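You operate a simulated robot arm through the tools that you are given. There is no shell and no other tool.

The job below is to be done with a simulated robot arm. You get a single attempt, and the scene is never put back.

JOB
Clamp the beige carton in its stop and slot in both dividers.
Fine: slide it in without lifting; lock the clamp before the dividers go in.

The check looks at the end state, three seconds after you hand in, the way a careful person would. Anything else that was tipped, shoved, dropped, spilled or broken makes it a failure.

ROBOT AND FRAMES
A 7-joint arm with a fingered hand, fixed in place. Base frame: the origin is at the foot of the arm, x ahead of it, y to its left, z up; the work surface is at about z = 800. Readings come in mm, rad, newtons and seconds.
With the tool pointing down near the work surface it reaches from about 340 to 700 mm from the base axis. Its first joint turns from -1.204 to 3.002 rad. Payload 3.4 kg.
Tool frame: the origin (TCP) lies between the finger pads and is the grasp point; the fingertips stand 25 mm ahead of it; z points along the fingers, y is the line along which they close. The gripper opens to 88 mm. The gripper's body begins 29 mm behind the TCP. The gripper is a hand of 5 fingers: y runs from the thumb to the fingers, the wrist lies at [-13, -97, -162] in the tool frame, and closing takes about 1.5 s.
Orientation is that of the tool frame in the base frame, as [roll, pitch, yaw] about the fixed x, y, z axes, in that order (R = Rz(yaw) Ry(pitch) Rx(roll)). With the fingers straight down and the wrist toward the robot, the tool's x, y and z point along [0, 1, 0], [1, 0, 0] and [0, 0, -1] of the base frame.

CONTROLS
- The arm moves only by the tool apply_moves. Its argument "rows" is a list of rows, each an object (a shift or turn left out is 0, a gripper value left out holds the last) with "grip": the opening, from 0 (shut) to 1 (fully open); "xyz": the shift along the tool's x, y, z in mm, a list of three; "rotation": the turn, a rotation vector about the tool's x, y, z in rad, a list of three. In form: [{"grip": grip, "xyz": [tx, ty, tz], "rotation": [ax, ay, az]}, ...]. A call has 1 to 20 rows; each row shifts and turns the commanded pose from where the row before left it, along the tool's axes as they then stand. A row lasts 0.2 s, in which the tool goes at most 50 mm and 0.15 rad; a call with a longer step from one row to the next is refused whole, and so is a gripper value outside its range. A pose out of reach is approached as far as the arm can. The call stops where the force on the tool passes 40 N (or 10 N more than at its start, if that is more) or the arm is blocked; 0.2 s more then pass. Each finger travels about 153 mm/s and halts on what it meets, pressing with about 23 N; the grip force reading is that of the motor and also rises with nothing between the fingers. The clock runs only during rows and for 0.2 s after the last one: add rows that do not move to give the fingers time. It gives the time, the measured TCP pose, the force on the tool (base axes), the opening and the grip force at its end, in the units of the frame above (readings bear some noise), with the torque about the TCP (base axes, N m) and any sound that the robot's microphone picked up, and new pictures: "pictures" is both (left out), scene, wrist or none.
- Cameras (640 x 400 px; columns grow to the right, rows downward): "scene" is fixed at [49.8, 649.5, 1524.6]; the picture's right is [-0.92, -0.40, 0.00], its down [-0.21, 0.48, -0.85] and it looks along [0.34, -0.78, -0.52] (base axes); focal length 317 px, centre (320, 200). "wrist" rides on the gripper at [59, -79, -105] in the tool frame; the picture's right is [-0.73, 0.32, -0.61], its down [-0.62, -0.68, 0.38] and it looks along [-0.29, 0.66, 0.70] (tool axes); focal length 234 px, centre (320, 200). There is no depth. A picture from a camera that has moved, and an enlarged one, comes with that camera's place and axes in the base frame and with its lens.
- raise_lower(by): slides the trunk up (or, below 0, down) by that many mm; the arm rides with it, the base frame stays. It gives what a move gives, with no picture.
- preshape(shape): the hand has 5 fingers and takes this shape, open, in about a second: jaw (thumb against the fingers, like two jaws); tri (thumb and two fingers); tip (a fingertip pinch); poke (one finger out to press); point (the index stretched); flat (the hand flat); cup (the hand cupped); fist (a fist). The gripper value then closes the fingers along that shape, each until it touches; the sizes above hold for jaw. It gives what a move gives, with no picture.
- inspect(camera, box): a new picture of the part [left, top, right, bottom] of that camera's present view, enlarged. The clock stands still meanwhile.
- close_job(): hands the job in; it is judged then, once.

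Places have to be worked out from the pictures, the camera data and where the tool is seen. Open the gripper and draw the arm clear of the work before you hand the job in, unless the task says otherwise.

The tools are called after ">>>" as a command line: name --argument value ..., lists and objects as JSON in quotes. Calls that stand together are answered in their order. apply_moves: Moves the arm, as the interface text tells. Its arguments: {"type":"object","properties":{"rows":{"type":"array","items":{"type":"object","properties":{"grip":{"type":"number"},"xyz":{"type":"array","items":{"type":"number"}},"rotation":{"type":"array","items":{"type":"number"}}}}},"pictures":{"type":"string","enum":["both","scene","wrist","none"]}},"required":["rows"]} The other tools are called the same way: raise_lower (by) slides the trunk up or down; preshape (shape) gives the hand a shape; inspect (camera, box) takes an enlarged picture of a part of a camera's view; close_job () hands the job in.

At the start:

```text
clock: 0.0
eef_pos: [375.9, -398.1, 1125.1]
tcp_rot: [-3.141, 0.001, 1.571]
contact_force: [0.3, 0.4, 0.0]
torque: [0.03, 0.01, -0.04]
gripper_width: 87.8
grip_force: 0.0
shape: jaw
trunk travel left (down, up): [-600.0, 340.0]
```

scene: 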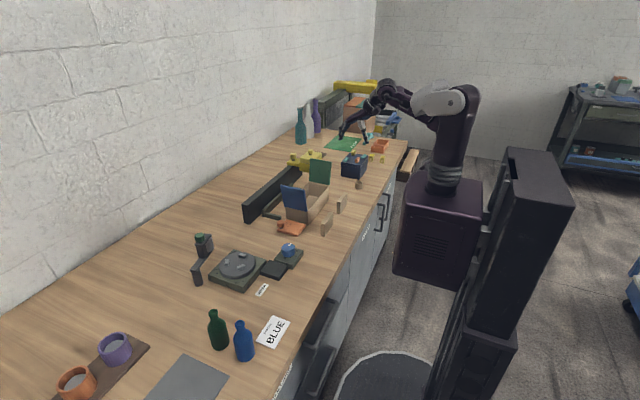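
wrist: 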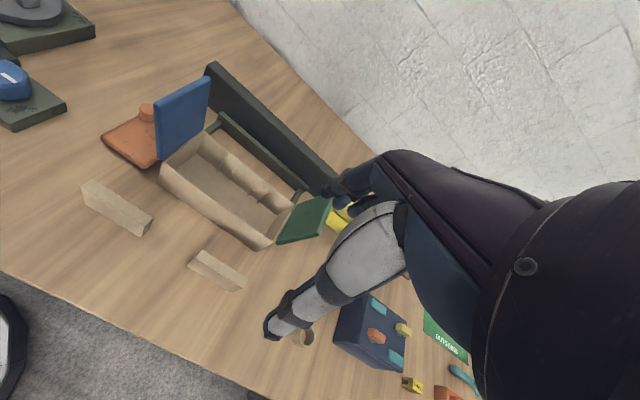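

The pictures show a beige open carton with a blue and a green flap standing near a dark stop, and two wooden dividers on the table. I'll enlarge both views to work out the geometry before moving.

>>> inspect --camera "scene" --box '[220, 140, 380, 240]'

>>> inspect --camera "wrist" --box '[60, 40, 380, 300]'

>>> inspect --camera "scene" --box '[160, 200, 340, 312]'

```text
4.00 times, centred on (300, 190) of scene
camera zoom: at [49.8, 649.5, 1524.6], right [-0.92, -0.4, 0.0], down [-0.21, 0.48, -0.85], along [0.34, -0.78, -0.52], focal length 1268 px, centre (400, 240)
```

zoom: 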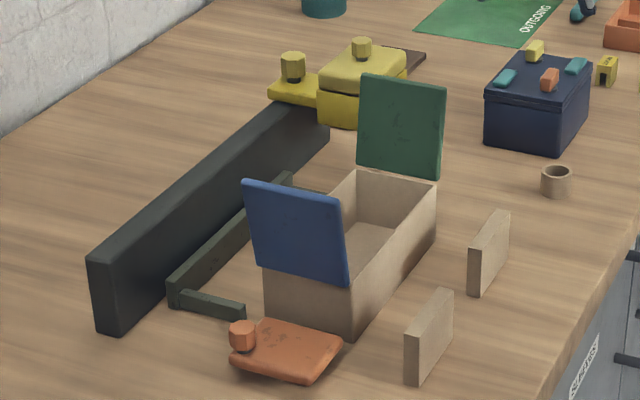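

```text
1.54 times, centred on (220, 170) of wrist
camera zoom: at [295.9, -338.9, 1231.4], right [0.32, -0.73, 0.61], down [-0.68, -0.62, -0.38], along [0.66, -0.29, -0.7], focal length 360 px, centre (474, 246)
```

zoom: 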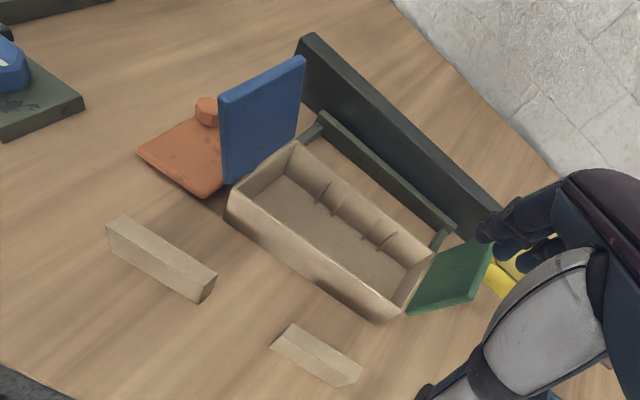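

```text
3.56 times, centred on (250, 256) of scene
camera zoom: at [49.8, 649.5, 1524.6], right [-0.92, -0.4, 0.0], down [-0.21, 0.48, -0.85], along [0.34, -0.78, -0.52], focal length 1127 px, centre (569, 1)
```

zoom: 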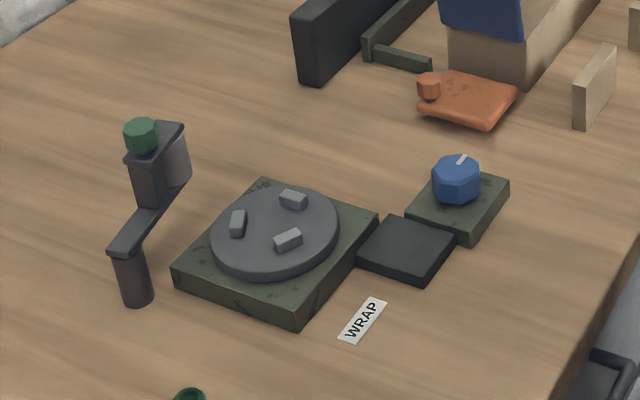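

The carton stands open with internal ribs, its stop is a low U-bracket against the dark fence. I need to find where the clamp is, so I enlarge further on the stop, the orange plate and the yellow pieces.

>>> inspect --camera "scene" --box '[240, 185, 320, 240]'

>>> inspect --camera "scene" --box '[270, 140, 350, 195]'

>>> inspect --camera "scene" --box '[290, 80, 420, 170]'

>>> inspect --camera "wrist" --box '[140, 90, 300, 190]'

>>> inspect --camera "wrist" --box '[200, 160, 360, 260]'

>>> inspect --camera "scene" --box '[40, 290, 300, 400]'

```text
7.27 times, centred on (280, 212) of scene
camera zoom: at [49.8, 649.5, 1524.6], right [-0.92, -0.4, 0.0], down [-0.21, 0.48, -0.85], along [0.34, -0.78, -0.52], focal length 2306 px, centre (611, 109)
```

zoom: 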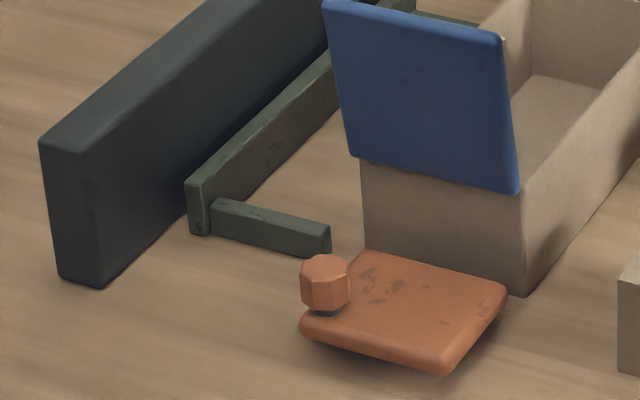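

```text
7.27 times, centred on (310, 168) of scene
camera zoom: at [49.8, 649.5, 1524.6], right [-0.92, -0.4, 0.0], down [-0.21, 0.48, -0.85], along [0.34, -0.78, -0.52], focal length 2306 px, centre (393, 436)
```

zoom: 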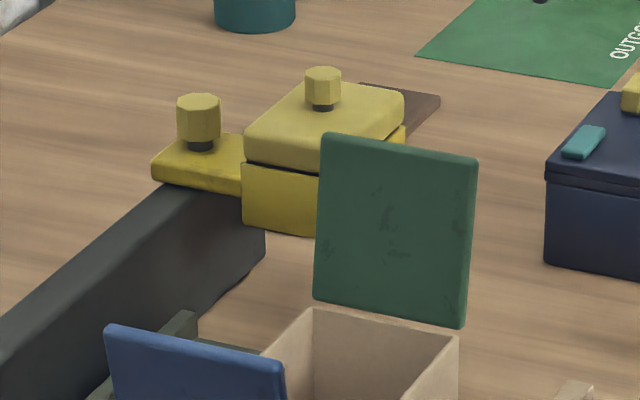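

```text
4.44 times, centred on (355, 125) of scene
camera zoom: at [49.8, 649.5, 1524.6], right [-0.92, -0.4, 0.0], down [-0.21, 0.48, -0.85], along [0.34, -0.78, -0.52], focal length 1409 px, centre (164, 533)
```

zoom: 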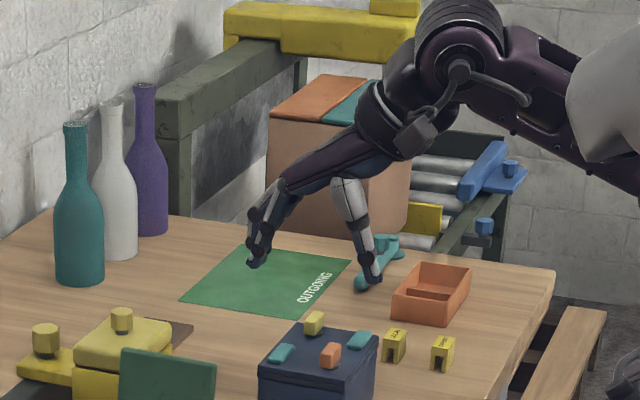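

```text
4.00 times, centred on (220, 140) of wrist
camera zoom: at [295.9, -338.9, 1231.4], right [0.32, -0.73, 0.61], down [-0.68, -0.62, -0.38], along [0.66, -0.29, -0.7], focal length 937 px, centre (720, 440)
```

zoom: 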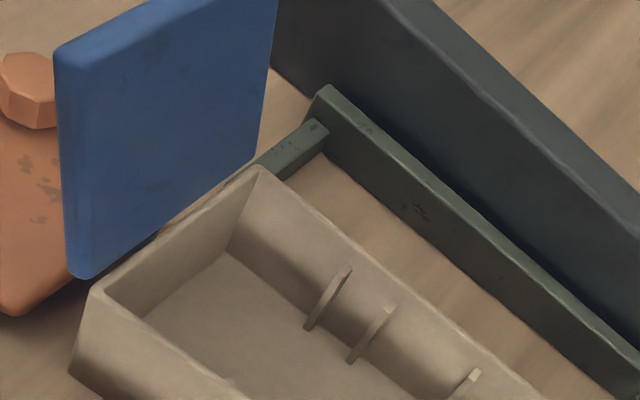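

```text
4.00 times, centred on (280, 210) of wrist
camera zoom: at [295.9, -338.9, 1231.4], right [0.32, -0.73, 0.61], down [-0.68, -0.62, -0.38], along [0.66, -0.29, -0.7], focal length 937 px, centre (480, 160)
```

zoom: 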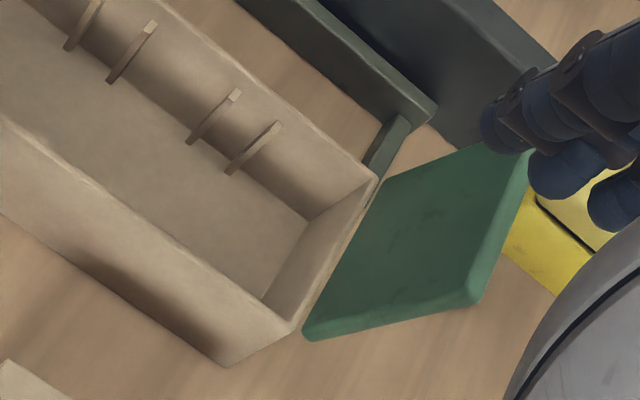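

```text
2.46 times, centred on (170, 345) of scene
camera zoom: at [49.8, 649.5, 1524.6], right [-0.92, -0.4, 0.0], down [-0.21, 0.48, -0.85], along [0.34, -0.78, -0.52], focal length 780 px, centre (689, -157)
```

zoom: 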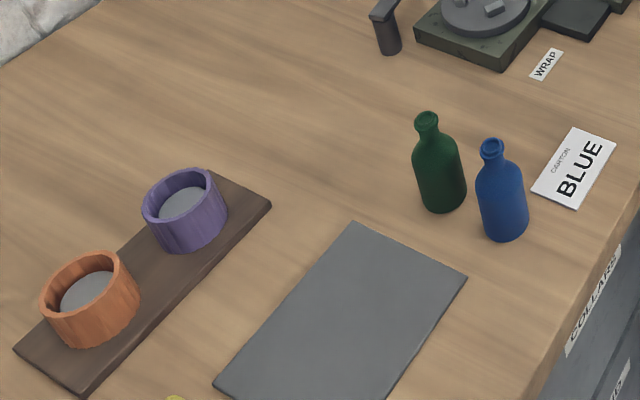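

The orange plate with the knob sits next to the open end of the stop and seems to hover a little above the table, so it may be the clamp. I'll zoom on it, on the dividers and on the yellow parts from the wrist camera.

>>> inspect --camera "wrist" --box '[90, 85, 190, 185]'

>>> inspect --camera "wrist" --box '[70, 160, 260, 300]'

>>> inspect --camera "scene" --box '[280, 165, 360, 240]'

```text
4.00 times, centred on (140, 135) of wrist
camera zoom: at [295.9, -338.9, 1231.4], right [0.32, -0.73, 0.61], down [-0.68, -0.62, -0.38], along [0.66, -0.29, -0.7], focal length 937 px, centre (1040, 460)
```

zoom: 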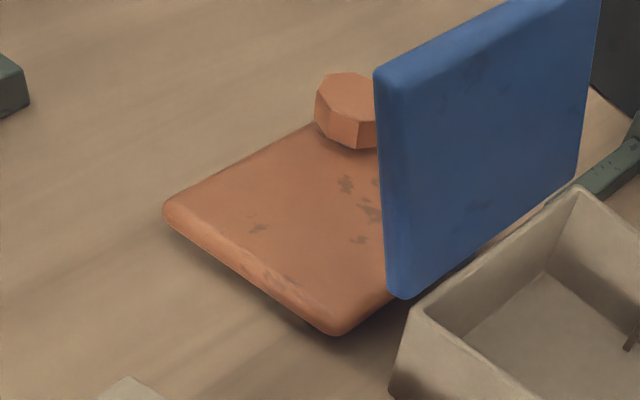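

```text
2.86 times, centred on (165, 230) of wrist
camera zoom: at [295.9, -338.9, 1231.4], right [0.32, -0.73, 0.61], down [-0.68, -0.62, -0.38], along [0.66, -0.29, -0.7], focal length 669 px, centre (763, 114)
```

zoom: 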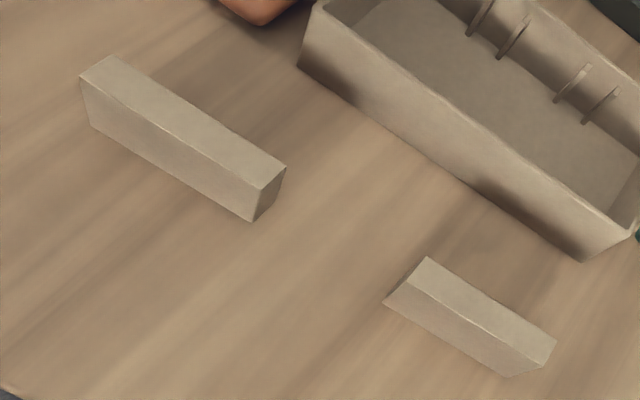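

```text
5.33 times, centred on (320, 202) of scene
camera zoom: at [49.8, 649.5, 1524.6], right [-0.92, -0.4, 0.0], down [-0.21, 0.48, -0.85], along [0.34, -0.78, -0.52], focal length 1691 px, centre (320, 187)
```

zoom: 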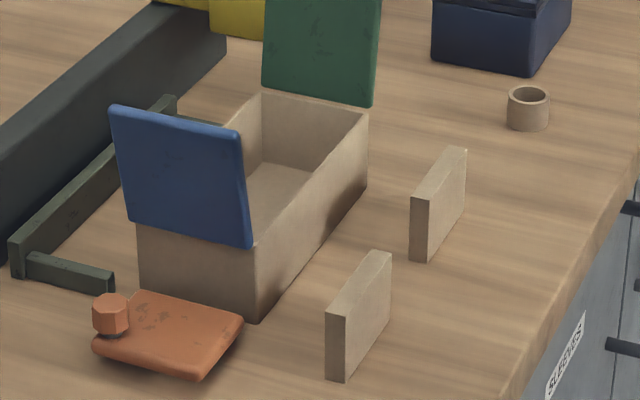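

The dividers stand on edge at about x≈411, y≈-250 and y≈-417 (about 80×14×51 mm), and they need turning 90° to fit the slots. I'll move the hand back and left at a safe height so the wrist camera sees the orange plate, carton and stop better.

>>> apply_moves --rows '[{"xyz": [36.4, -2.9, 15]}, {"xyz": [36.4, -2.9, 15]}, {"xyz": [36.4, -2.9, 15]}, {"xyz": [36.4, -2.9, 15]}, {"xyz": [36.4, -2.9, 15]}, {"xyz": [36.4, -2.9, 15]}, {"xyz": [36.4, -2.9, 15]}, {}]'

```text
clock: 1.8
eef_pos: [385.1, -147.5, 1035.0]
tcp_rot: [3.141, -0.004, 1.571]
contact_force: [0.1, 0.3, 0.1]
torque: [0.02, 0.05, 0.0]
gripper_width: 87.7
grip_force: 0.0
shape: jaw
out of reach, approached as far as the arm can: row 5, 6, 7
trunk travel left (down, up): [-600.0, 340.0]
camera wrist: at [306.2, -88.8, 1141.9], right [0.32, -0.73, 0.61], down [-0.68, -0.62, -0.38], along [0.66, -0.29, -0.7], focal length 234 px, centre (320, 200)
```

scene: 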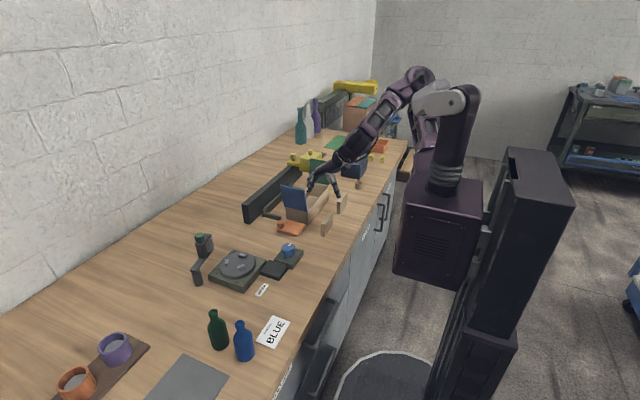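
wrist: 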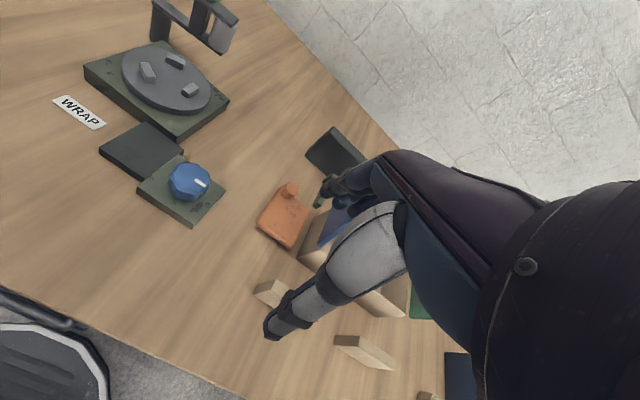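

The arm stopped at its inner reach limit; the wrist view now shows the orange plate unobstructed. I enlarge it.

>>> inspect --camera "wrist" --box '[230, 160, 350, 260]'

>>> inspect --camera "wrist" --box '[240, 110, 400, 220]'

>>> inspect --camera "scene" --box '[270, 160, 360, 250]'

```text
4.00 times, centred on (290, 210) of wrist
camera zoom: at [306.2, -88.8, 1141.9], right [0.32, -0.73, 0.61], down [-0.68, -0.62, -0.38], along [0.66, -0.29, -0.7], focal length 937 px, centre (440, 160)
```

zoom: 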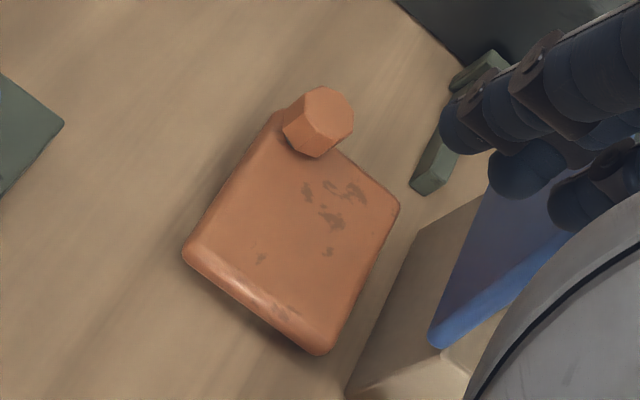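

```text
3.64 times, centred on (320, 165) of wrist
camera zoom: at [306.2, -88.8, 1141.9], right [0.32, -0.73, 0.61], down [-0.68, -0.62, -0.38], along [0.66, -0.29, -0.7], focal length 852 px, centre (320, 327)
```

zoom: 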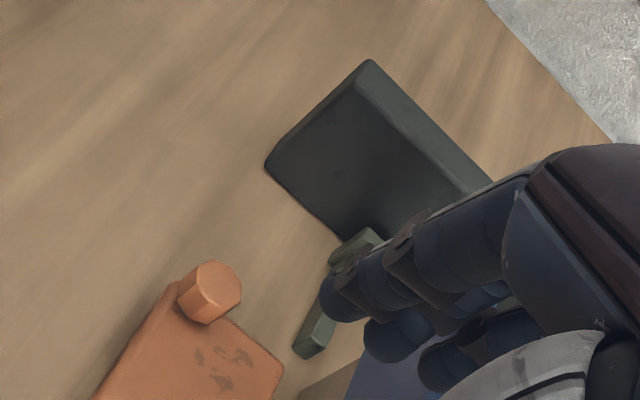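

```text
4.44 times, centred on (315, 205) of scene
camera zoom: at [49.8, 649.5, 1524.6], right [-0.92, -0.4, 0.0], down [-0.21, 0.48, -0.85], along [0.34, -0.78, -0.52], focal length 1409 px, centre (342, 178)
```

zoom: 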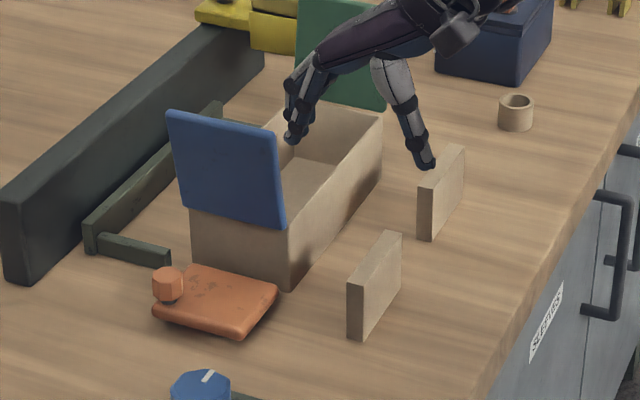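

Triangulating the two views puts the orange plate's top near z≈832 with its knob at about (552,-150,865), so it hovers above the table like a swing or slide clamp. I enlarge strongly to look underneath it.

>>> inspect --camera "scene" --box '[272, 212, 308, 238]'

>>> inspect --camera "scene" --box '[285, 145, 325, 175]'

>>> inspect --camera "wrist" --box '[250, 170, 320, 250]'

```text
15.38 times, centred on (290, 225) of scene
camera zoom: at [49.8, 649.5, 1524.6], right [-0.92, -0.4, 0.0], down [-0.21, 0.48, -0.85], along [0.34, -0.78, -0.52], focal length 4878 px, centre (782, -185)
```

zoom: 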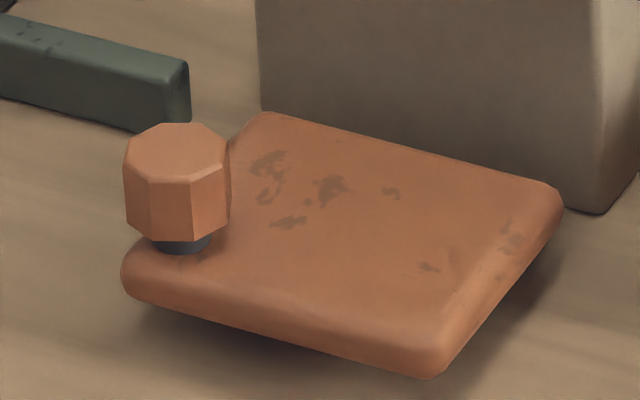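

```text
13.33 times, centred on (305, 160) of scene
camera zoom: at [49.8, 649.5, 1524.6], right [-0.92, -0.4, 0.0], down [-0.21, 0.48, -0.85], along [0.34, -0.78, -0.52], focal length 4228 px, centre (520, 733)
```

zoom: 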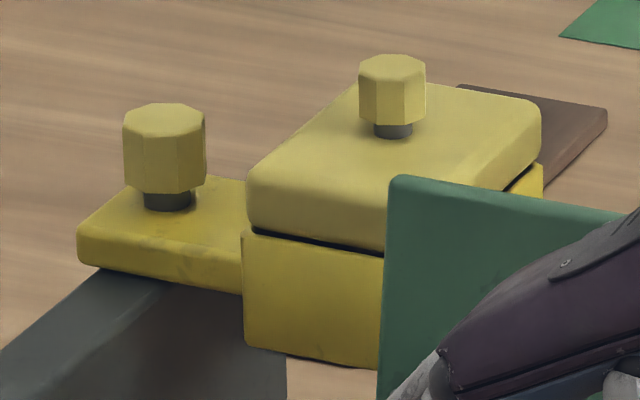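

```text
5.00 times, centred on (285, 210) of wrist
camera zoom: at [306.2, -88.8, 1141.9], right [0.32, -0.73, 0.61], down [-0.68, -0.62, -0.38], along [0.66, -0.29, -0.7], focal length 1171 px, centre (495, 150)
```

zoom: 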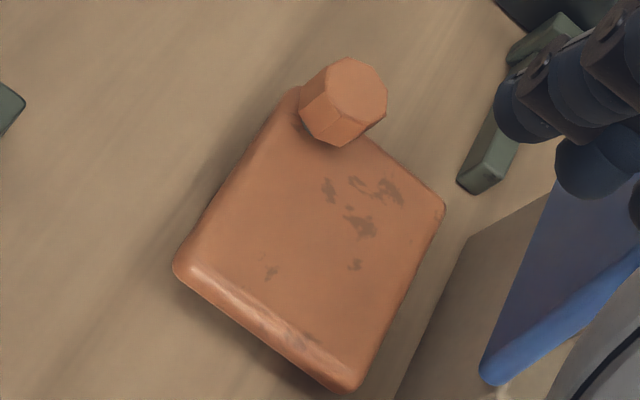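

Re-solving with two wrist views, the plate's top is at about z=822 with x≈486–570 and y≈-213..-143. The carton spans about x 490–585, y -444..-235, and the stop mouth lies straight ahead of it. Before acting I want a clear look at the yellow head on the fence, so I move the camera toward -y at a safe height.

>>> apply_moves --rows '[{"xyz": [-44, 3, -12]}, {"xyz": [-44, 3, -12]}, {"xyz": [-44, 3, -12]}, {"xyz": [-44, 3, -12]}, {"xyz": [-44, 3, -12]}, {"xyz": [-44, 3, -12]}, {"xyz": [-44, 3, -12]}, {"xyz": [-44, 3, -12]}, {"xyz": [-44, 3, -12]}, {"xyz": [-44, 3, -12]}, {}]'

```text
clock: 4.2
eef_pos: [408.4, -453.4, 1118.4]
tcp_rot: [3.141, 0.0, 1.565]
contact_force: [0.5, 0.1, -0.1]
torque: [-0.02, 0.02, 0.01]
gripper_width: 87.8
grip_force: 0.0
shape: jaw
out of reach, approached as far as the arm can: row 8, 9, 10
trunk travel left (down, up): [-600.0, 340.0]
camera wrist: at [328.9, -393.3, 1224.0], right [0.32, -0.73, 0.61], down [-0.68, -0.62, -0.38], along [0.66, -0.29, -0.7], focal length 234 px, centre (320, 200)
```

scene: 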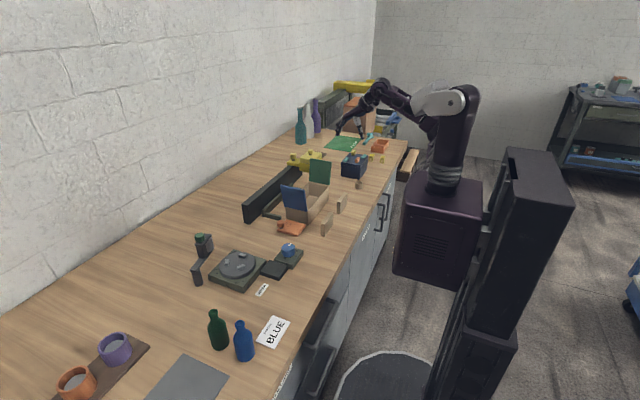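
wrist: 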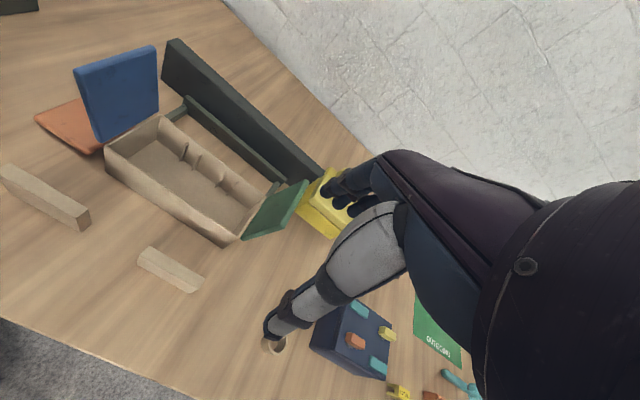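

The yellow head is partly visible left of the fingers now; I enlarge it and the stop's far side from here.

>>> inspect --camera "wrist" --box '[250, 140, 390, 250]'

>>> inspect --camera "scene" --box '[280, 140, 350, 190]'

>>> inspect --camera "wrist" --box '[20, 30, 300, 250]'

```text
3.64 times, centred on (320, 195) of wrist
camera zoom: at [328.9, -393.3, 1224.0], right [0.32, -0.73, 0.61], down [-0.68, -0.62, -0.38], along [0.66, -0.29, -0.7], focal length 852 px, centre (320, 218)
```

zoom: 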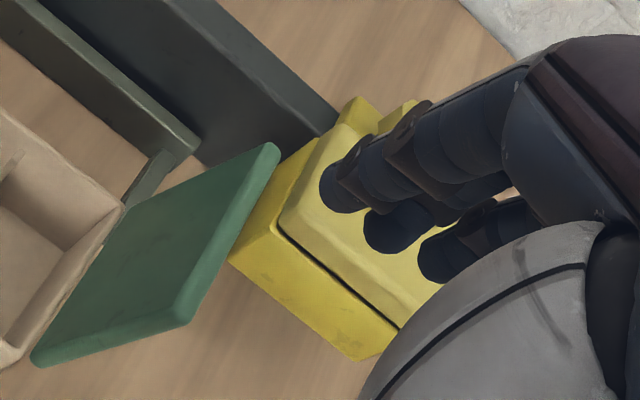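

```text
8.00 times, centred on (315, 165) of scene
camera zoom: at [49.8, 649.5, 1524.6], right [-0.92, -0.4, 0.0], down [-0.21, 0.48, -0.85], along [0.34, -0.78, -0.52], focal length 2537 px, centre (360, 480)
```

zoom: 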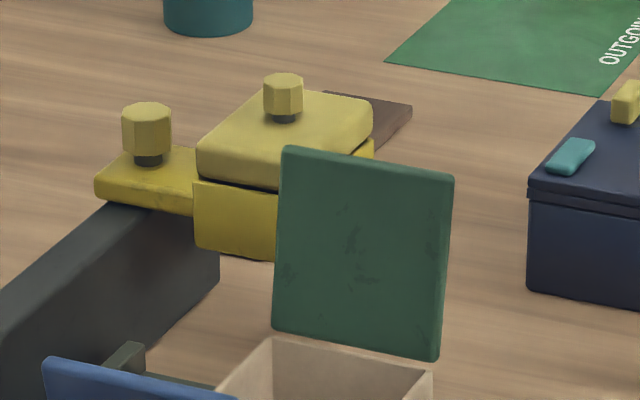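

```text
1.82 times, centred on (160, 140) of wrist
camera zoom: at [328.9, -393.3, 1224.0], right [0.32, -0.73, 0.61], down [-0.68, -0.62, -0.38], along [0.66, -0.29, -0.7], focal length 426 px, centre (611, 309)
```

zoom: 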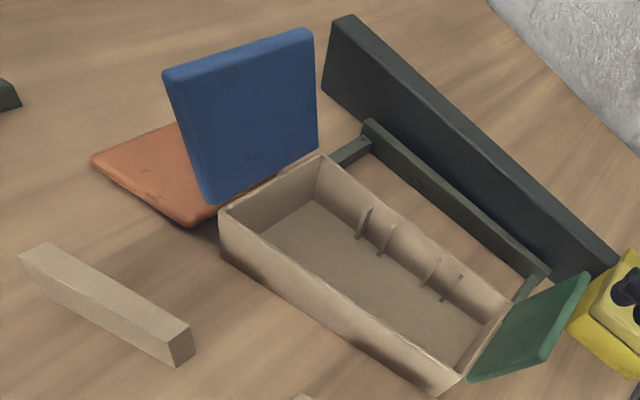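

The yellow unit is a head riding on the fence top; the orange plate beside the stop is the likely clamp. First job is sliding the carton in, so I close the hand and bring it above the gap between the dividers and the carton (about x=452, y=-339), then check the view.

>>> apply_moves --rows '[{"grip": 0, "xyz": [22.9, 8.7, 23.6]}, {"grip": 0, "xyz": [22.9, 8.7, 23.6]}, {"grip": 0, "xyz": [22.9, 8.7, 23.6]}, {"grip": 0, "xyz": [22.9, 8.7, 23.6]}, {"grip": 0, "xyz": [22.9, 8.7, 23.6]}, {"grip": 0}, {"grip": 0}, {"grip": 0}, {"grip": 0}]'

>>> inspect --camera "scene" --box '[290, 140, 390, 240]'

```text
clock: 6.2
eef_pos: [452.9, -338.6, 998.8]
tcp_rot: [-3.142, -0.001, 1.571]
contact_force: [1.1, 0.1, 0.1]
torque: [0.0, 0.0, 0.0]
gripper_width: 0.0
grip_force: 22.9
shape: jaw
trunk travel left (down, up): [-600.0, 340.0]
camera wrist: at [373.9, -279.3, 1105.9], right [0.32, -0.73, 0.61], down [-0.68, -0.62, -0.38], along [0.66, -0.29, -0.7], focal length 234 px, centre (320, 200)
```

scene: 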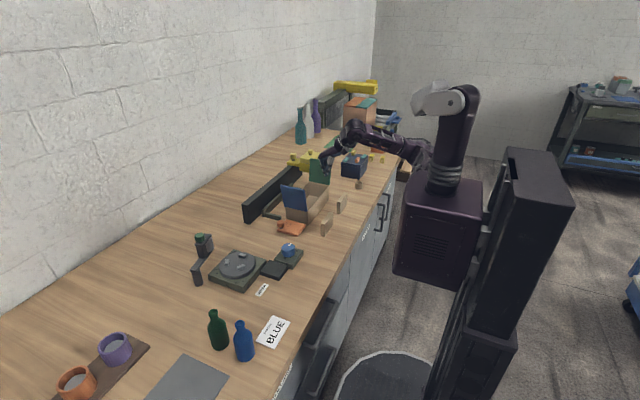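
wrist: 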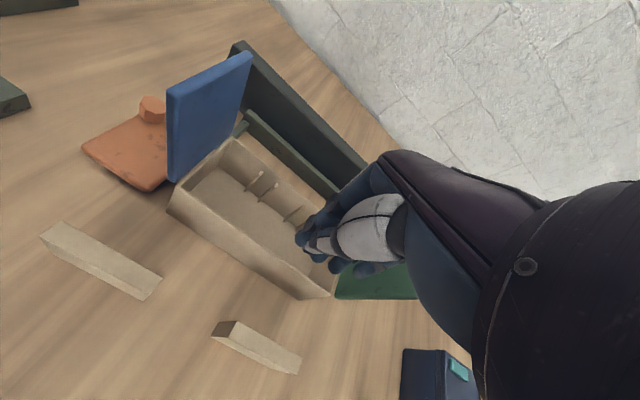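

```text
4.00 times, centred on (340, 190) of scene
camera zoom: at [49.8, 649.5, 1524.6], right [-0.92, -0.4, 0.0], down [-0.21, 0.48, -0.85], along [0.34, -0.78, -0.52], focal length 1268 px, centre (240, 240)
```

zoom: 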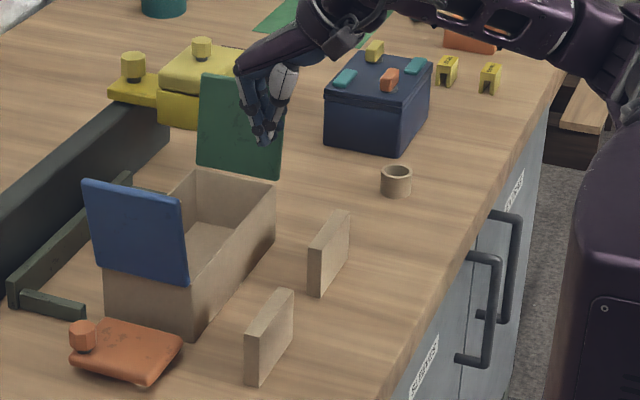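

The calibrated scene camera now agrees with the TCP reading, giving the carton's near face at x≈487 and its +y end at y≈-236. I lower the closed hand in front of the carton's middle, keeping the palm above the rim.

>>> apply_moves --rows '[{"grip": 0, "xyz": [0, 0, 36]}, {"grip": 0, "xyz": [0, 0, 36]}, {"grip": 0, "xyz": [0, 0, 36]}, {"grip": 0, "xyz": [0, 0, 32]}, {"grip": 0}]'

>>> inspect --camera "scene" --box '[270, 160, 370, 240]'

>>> inspect --camera "wrist" --box '[160, 100, 480, 300]'

```text
clock: 7.4
eef_pos: [451.5, -338.4, 861.5]
tcp_rot: [3.141, 0.0, 1.572]
contact_force: [-0.7, 0.9, 0.2]
torque: [0.02, -0.01, 0.01]
gripper_width: 0.1
grip_force: 22.6
shape: jaw
trunk travel left (down, up): [-600.0, 340.0]
camera wrist: at [371.8, -280.1, 966.0], right [0.32, -0.73, 0.61], down [-0.68, -0.62, -0.38], along [0.66, -0.29, -0.7], focal length 234 px, centre (320, 200)
```

scene: 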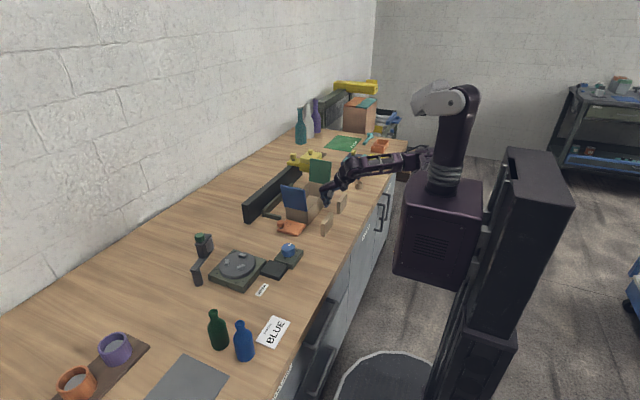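
wrist: 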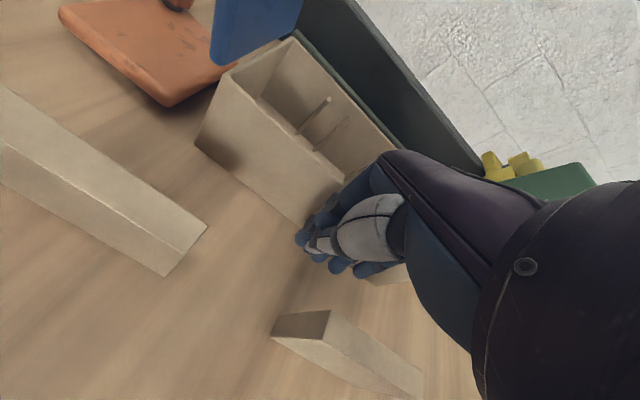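

```text
5.00 times, centred on (320, 200) of scene
camera zoom: at [49.8, 649.5, 1524.6], right [-0.92, -0.4, 0.0], down [-0.21, 0.48, -0.85], along [0.34, -0.78, -0.52], focal length 1585 px, centre (320, 200)
```

zoom: 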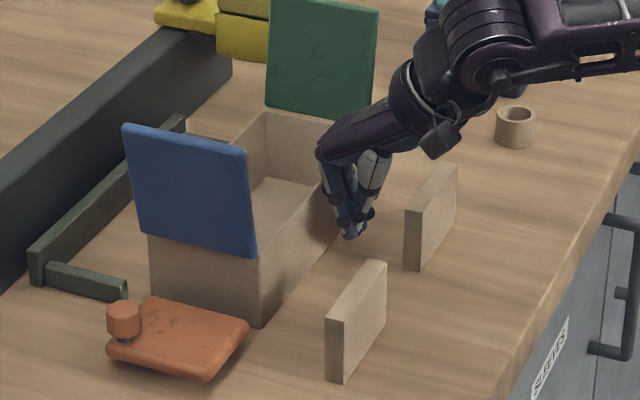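

```text
2.00 times, centred on (320, 200) of wrist
camera zoom: at [371.8, -280.1, 966.0], right [0.32, -0.73, 0.61], down [-0.68, -0.62, -0.38], along [0.66, -0.29, -0.7], focal length 468 px, centre (320, 200)
```

zoom: 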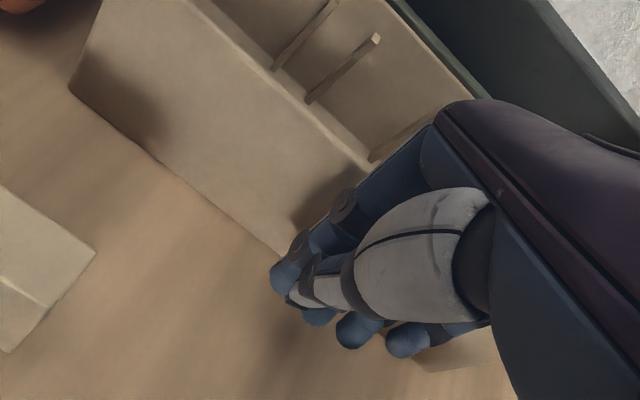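

The hand is low in front of the carton with no contact. I push gently forward (+x) 48 mm and check force and pictures.

>>> apply_moves --rows '[{"grip": 0, "xyz": [0, 6, 0]}, {"grip": 0, "xyz": [0, 6, 0]}, {"grip": 0, "xyz": [0, 6, 0]}, {"grip": 0, "xyz": [0, 6, 0]}, {"grip": 0, "xyz": [0, 6, 0]}, {"grip": 0, "xyz": [0, 6, 0]}, {"grip": 0, "xyz": [0, 6, 0]}, {"grip": 0, "xyz": [0, 6, 0]}, {"grip": 0}]'

>>> inspect --camera "scene" --box '[240, 160, 360, 240]'

```text
clock: 9.4
eef_pos: [502.6, -339.9, 861.1]
tcp_rot: [-3.141, 0.001, 1.569]
contact_force: [-0.3, -0.1, 0.3]
torque: [-0.03, -0.02, 0.0]
gripper_width: 0.1
grip_force: 22.8
shape: jaw
trunk travel left (down, up): [-600.0, 340.0]
camera wrist: at [421.3, -281.1, 966.8], right [0.32, -0.73, 0.61], down [-0.68, -0.62, -0.38], along [0.66, -0.29, -0.7], focal length 234 px, centre (320, 200)
```

scene: 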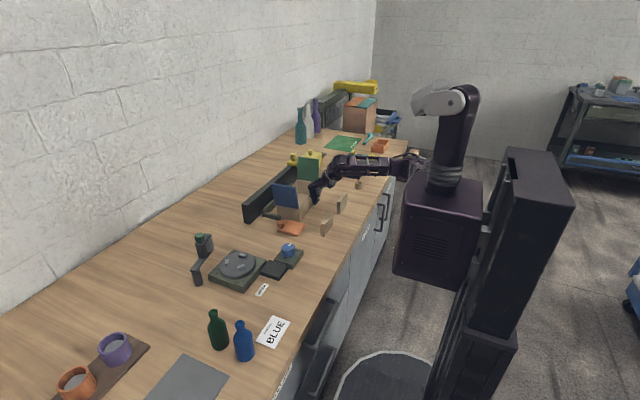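
wrist: 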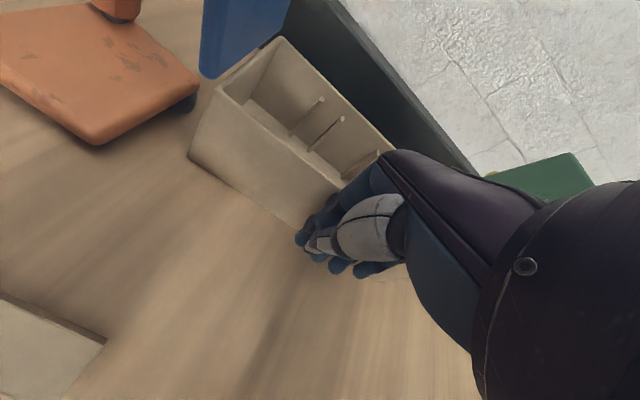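

```text
5.00 times, centred on (300, 200) of scene
camera zoom: at [49.8, 649.5, 1524.6], right [-0.92, -0.4, 0.0], down [-0.21, 0.48, -0.85], along [0.34, -0.78, -0.52], focal length 1585 px, centre (420, 200)
```

zoom: 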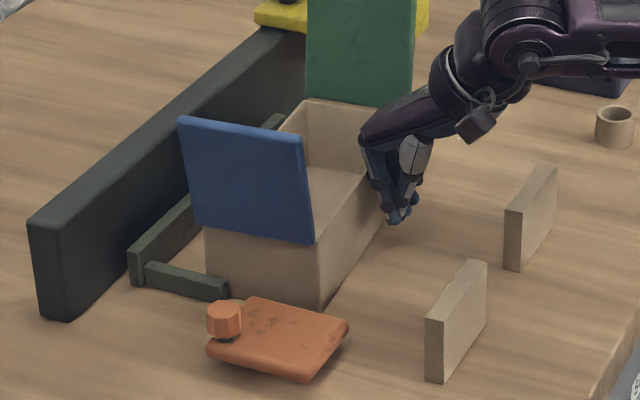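

The carton slid straight with low force. The wrist view shows something dark under the orange plate's corner, so I enlarge that.

>>> inspect --camera "wrist" --box '[0, 0, 240, 160]'

>>> inspect --camera "wrist" --box '[150, 70, 230, 120]'

```text
2.50 times, centred on (120, 80) of wrist
camera zoom: at [421.3, -281.1, 966.8], right [0.32, -0.73, 0.61], down [-0.68, -0.62, -0.38], along [0.66, -0.29, -0.7], focal length 585 px, centre (820, 500)
```

zoom: 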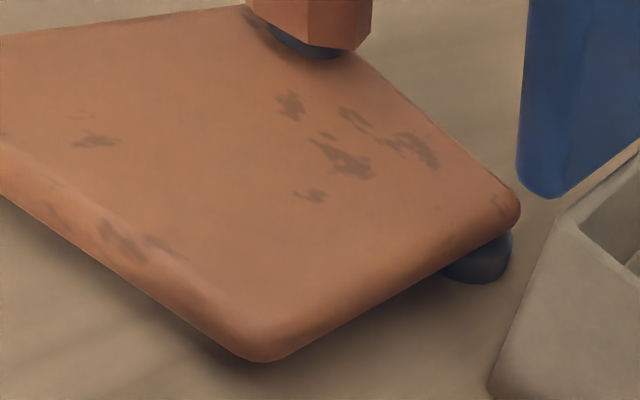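

```text
8.00 times, centred on (190, 95) of wrist
camera zoom: at [421.3, -281.1, 966.8], right [0.32, -0.73, 0.61], down [-0.68, -0.62, -0.38], along [0.66, -0.29, -0.7], focal length 1873 px, centre (1360, 1040)
```

zoom: 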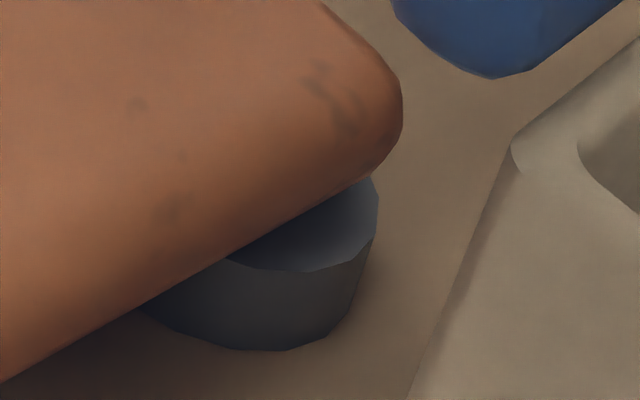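

A dark pivot post is under the plate's carton-side corner, about (562,-205), so the orange plate is a swing clamp with its knob as handle. I continue pushing the carton in another 42 mm.

>>> apply_moves --rows '[{"grip": 0, "xyz": [0, 6, 0]}, {"grip": 0, "xyz": [0, 6, 0]}, {"grip": 0, "xyz": [0, 6, 0]}, {"grip": 0, "xyz": [0, 6, 0]}, {"grip": 0, "xyz": [0, 6, 0]}, {"grip": 0, "xyz": [0, 6, 0]}, {"grip": 0, "xyz": [0, 6, 0]}, {"grip": 0}]'

>>> inspect --camera "scene" --box '[240, 160, 360, 240]'

>>> inspect --camera "wrist" --box '[80, 0, 400, 260]'

```text
clock: 11.2
eef_pos: [541.7, -340.1, 859.9]
tcp_rot: [-3.141, 0.0, 1.571]
contact_force: [-5.3, 0.2, 0.3]
torque: [0.0, -0.09, -0.01]
gripper_width: 0.0
grip_force: 23.1
shape: jaw
trunk travel left (down, up): [-600.0, 340.0]
camera wrist: at [462.1, -280.6, 966.3], right [0.32, -0.73, 0.61], down [-0.68, -0.62, -0.38], along [0.66, -0.29, -0.7], focal length 234 px, centre (320, 200)
```

scene: 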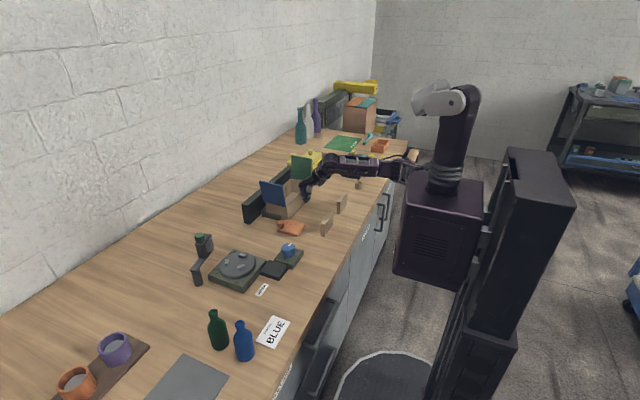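
wrist: 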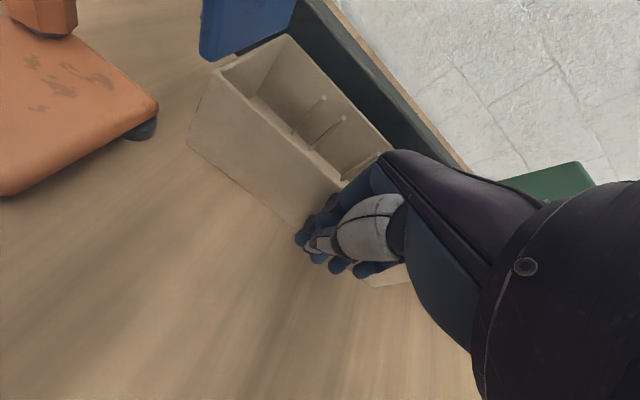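

```text
5.00 times, centred on (300, 200) of scene
camera zoom: at [49.8, 649.5, 1524.6], right [-0.92, -0.4, 0.0], down [-0.21, 0.48, -0.85], along [0.34, -0.78, -0.52], focal length 1585 px, centre (420, 200)
```

zoom: 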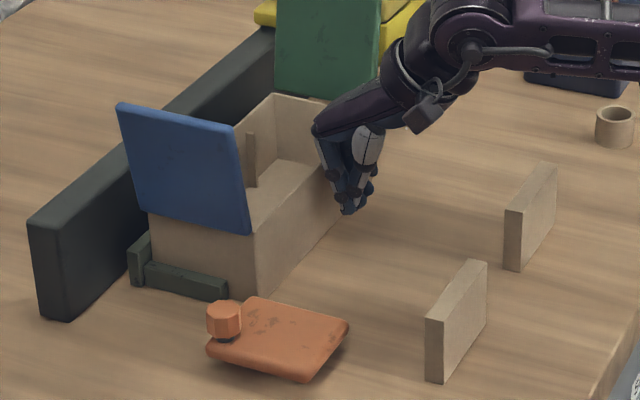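

```text
1.54 times, centred on (240, 130) of wrist
camera zoom: at [462.1, -280.6, 966.3], right [0.32, -0.73, 0.61], down [-0.68, -0.62, -0.38], along [0.66, -0.29, -0.7], focal length 360 px, centre (443, 308)
```

zoom: 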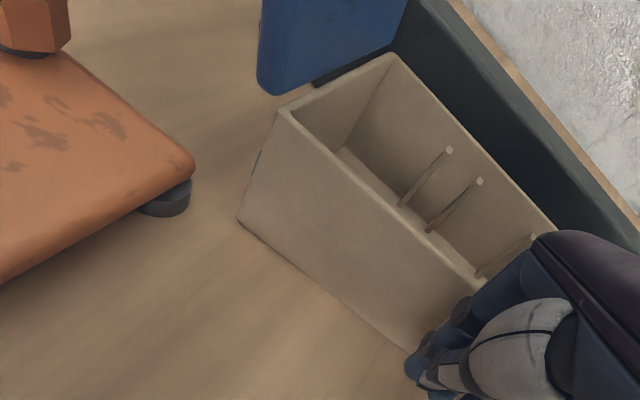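

The carton is entering between the arms cleanly with about 5 N of friction. I continue in small steps until it seats against the back bar.

>>> apply_moves --rows '[{"grip": 0, "xyz": [0, 4, 0]}, {"grip": 0, "xyz": [0, 4, 0]}, {"grip": 0, "xyz": [0, 4, 0]}, {"grip": 0, "xyz": [0, 3, 0]}, {"grip": 0}]'

>>> inspect --camera "scene" --box '[240, 160, 360, 240]'

```text
clock: 12.4
eef_pos: [552.8, -340.5, 865.6]
tcp_rot: [3.135, 0.002, 1.569]
contact_force: [-28.5, -4.5, 10.1]
torque: [-0.12, -0.52, -0.46]
gripper_width: 0.0
grip_force: 22.7
shape: jaw
trunk travel left (down, up): [-600.0, 340.0]
camera wrist: at [472.1, -281.3, 970.2], right [0.32, -0.73, 0.61], down [-0.68, -0.62, -0.39], along [0.66, -0.29, -0.69], focal length 234 px, centre (320, 200)
```

scene: 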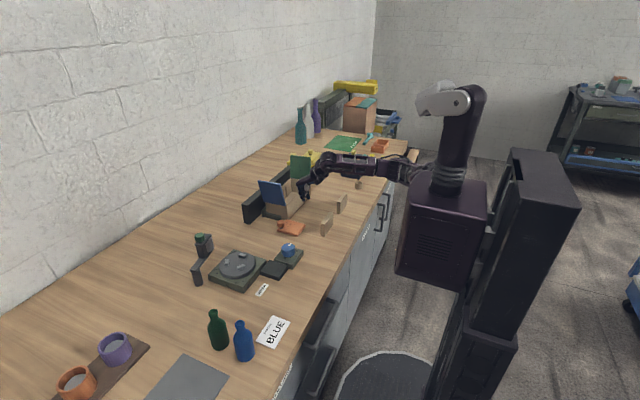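
wrist: 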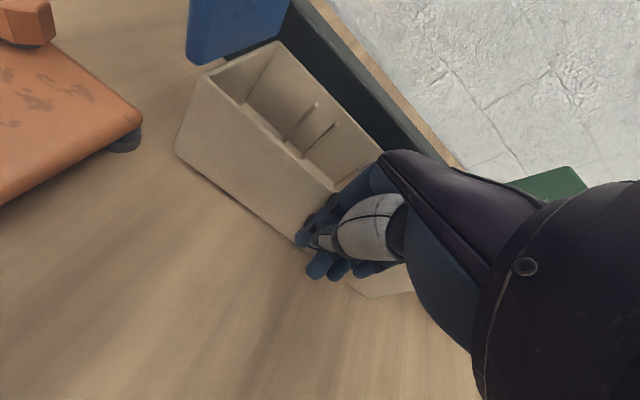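

```text
5.00 times, centred on (300, 200) of scene
camera zoom: at [49.8, 649.5, 1524.6], right [-0.92, -0.4, 0.0], down [-0.21, 0.48, -0.85], along [0.34, -0.78, -0.52], focal length 1585 px, centre (420, 200)
```

zoom: 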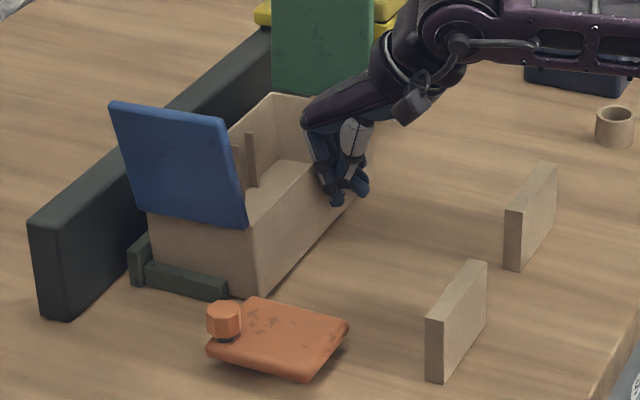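

The force jumped to 28 N and the tool rode up: the carton has met the back bar and is starting to tip over it because I push above the bar. I back off immediately and slowly so it settles flat.

>>> apply_moves --rows '[{"grip": 0, "xyz": [0, -3, 0]}, {"grip": 0, "xyz": [0, -3, 0]}, {"grip": 0, "xyz": [0, -4, 0]}, {"grip": 0, "xyz": [0, -4, 0]}, {"grip": 0, "xyz": [0, -4, 0]}, {"grip": 0, "xyz": [0, -4, 0]}, {"grip": 0, "xyz": [0, -4, 0]}, {"grip": 0, "xyz": [0, -4, 0]}, {"grip": 0}]'

>>> inspect --camera "scene" --box '[240, 160, 360, 240]'

>>> inspect --camera "wrist" --box '[80, 0, 400, 260]'

```text
clock: 14.4
eef_pos: [526.6, -338.4, 860.1]
tcp_rot: [3.14, -0.001, 1.571]
contact_force: [-0.1, 0.3, -0.3]
torque: [0.0, 0.02, 0.03]
gripper_width: 0.0
grip_force: 22.7
shape: jaw
trunk travel left (down, up): [-600.0, 340.0]
camera wrist: at [447.1, -280.1, 966.6], right [0.32, -0.73, 0.61], down [-0.68, -0.62, -0.38], along [0.66, -0.29, -0.7], focal length 234 px, centre (320, 200)
```

scene: 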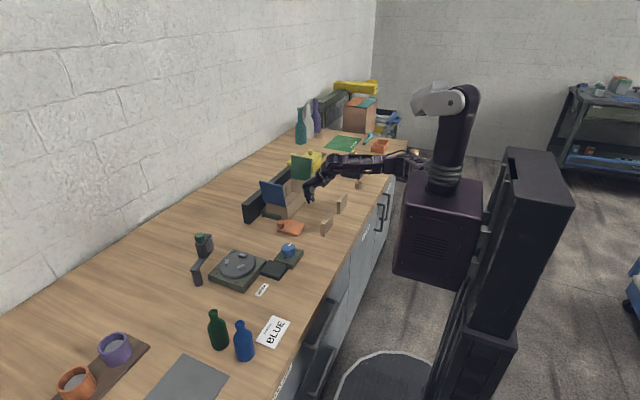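
wrist: 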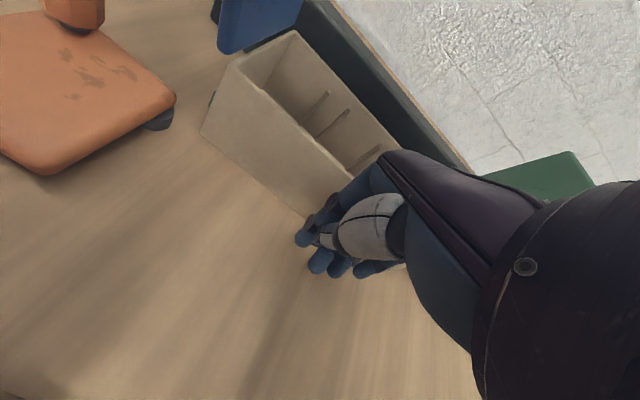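

```text
5.00 times, centred on (300, 200) of scene
camera zoom: at [49.8, 649.5, 1524.6], right [-0.92, -0.4, 0.0], down [-0.21, 0.48, -0.85], along [0.34, -0.78, -0.52], focal length 1585 px, centre (420, 200)
```

zoom: 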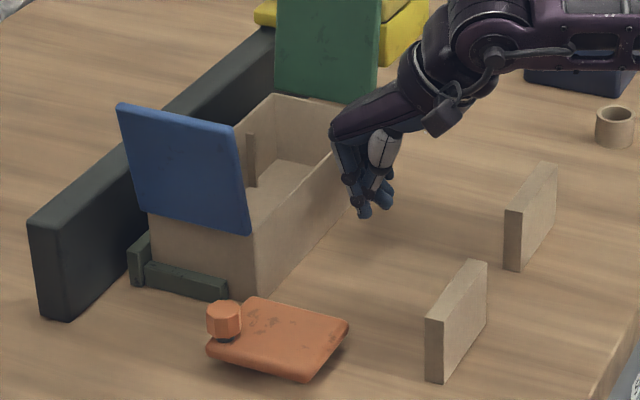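

```text
1.54 times, centred on (240, 130) of wrist
camera zoom: at [447.1, -280.1, 966.6], right [0.32, -0.73, 0.61], down [-0.68, -0.62, -0.38], along [0.66, -0.29, -0.7], focal length 360 px, centre (443, 308)
```

zoom: 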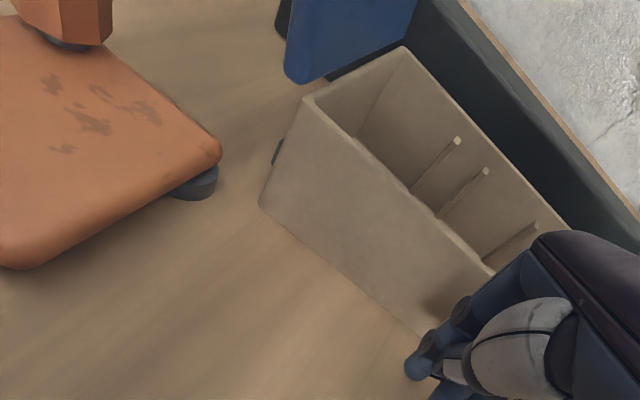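

The carton settled flat again at x≈578, about seated; the push was too high because the closed knuckles lead. To confirm it is fully home I retreat, open the hand so straight fingers hang low, tilt the fingertips slightly forward and lower them to push near the base.

>>> apply_moves --rows '[{"grip": 0, "xyz": [0, -15, 0]}, {"grip": 0, "xyz": [0, -15, 0]}, {"grip": 0, "xyz": [0, -12, 0]}, {"grip": 1}, {"grip": 1}, {"grip": 1}, {"grip": 1}, {"grip": 1}, {"grip": 1}, {"grip": 1, "rotation": [-0.15, 0, 0]}, {"grip": 1, "xyz": [0, -2, 14]}, {"grip": 1, "xyz": [0, -2, 14]}, {"grip": 1}]'

>>> inspect --camera "scene" --box '[240, 160, 360, 240]'

```text
clock: 17.2
eef_pos: [484.8, -338.3, 831.2]
tcp_rot: [2.991, 0.0, 1.569]
contact_force: [0.4, -0.5, 0.0]
torque: [0.01, 0.04, -0.02]
gripper_width: 87.6
grip_force: 0.1
shape: jaw
trunk travel left (down, up): [-600.0, 340.0]
camera wrist: at [391.3, -279.9, 924.7], right [0.23, -0.73, 0.65], down [-0.62, -0.62, -0.48], along [0.75, -0.29, -0.59], focal length 234 px, centre (320, 200)
```

scene: 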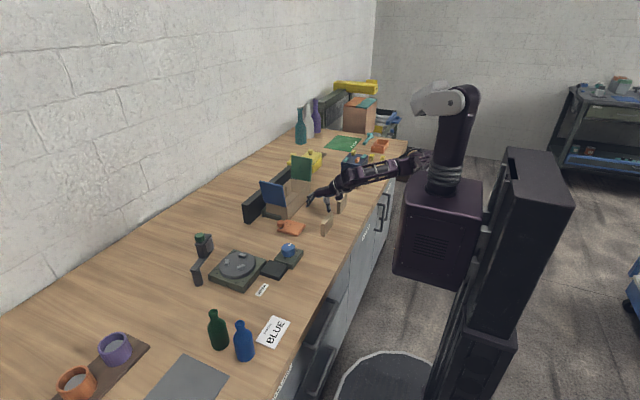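
wrist: 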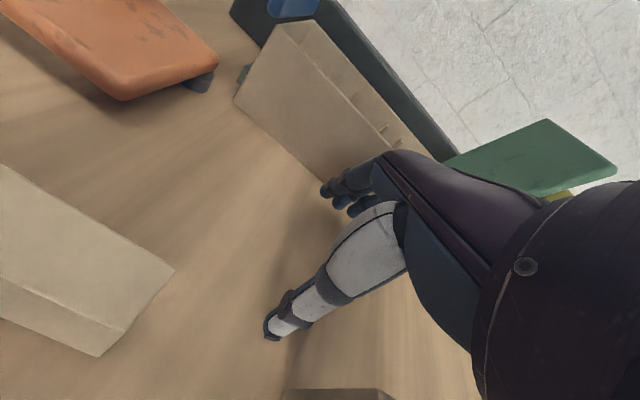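

```text
5.00 times, centred on (300, 200) of scene
camera zoom: at [49.8, 649.5, 1524.6], right [-0.92, -0.4, 0.0], down [-0.21, 0.48, -0.85], along [0.34, -0.78, -0.52], focal length 1585 px, centre (420, 200)
```

zoom: 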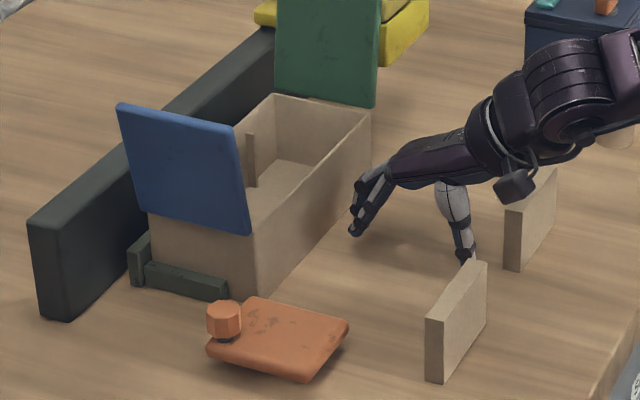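

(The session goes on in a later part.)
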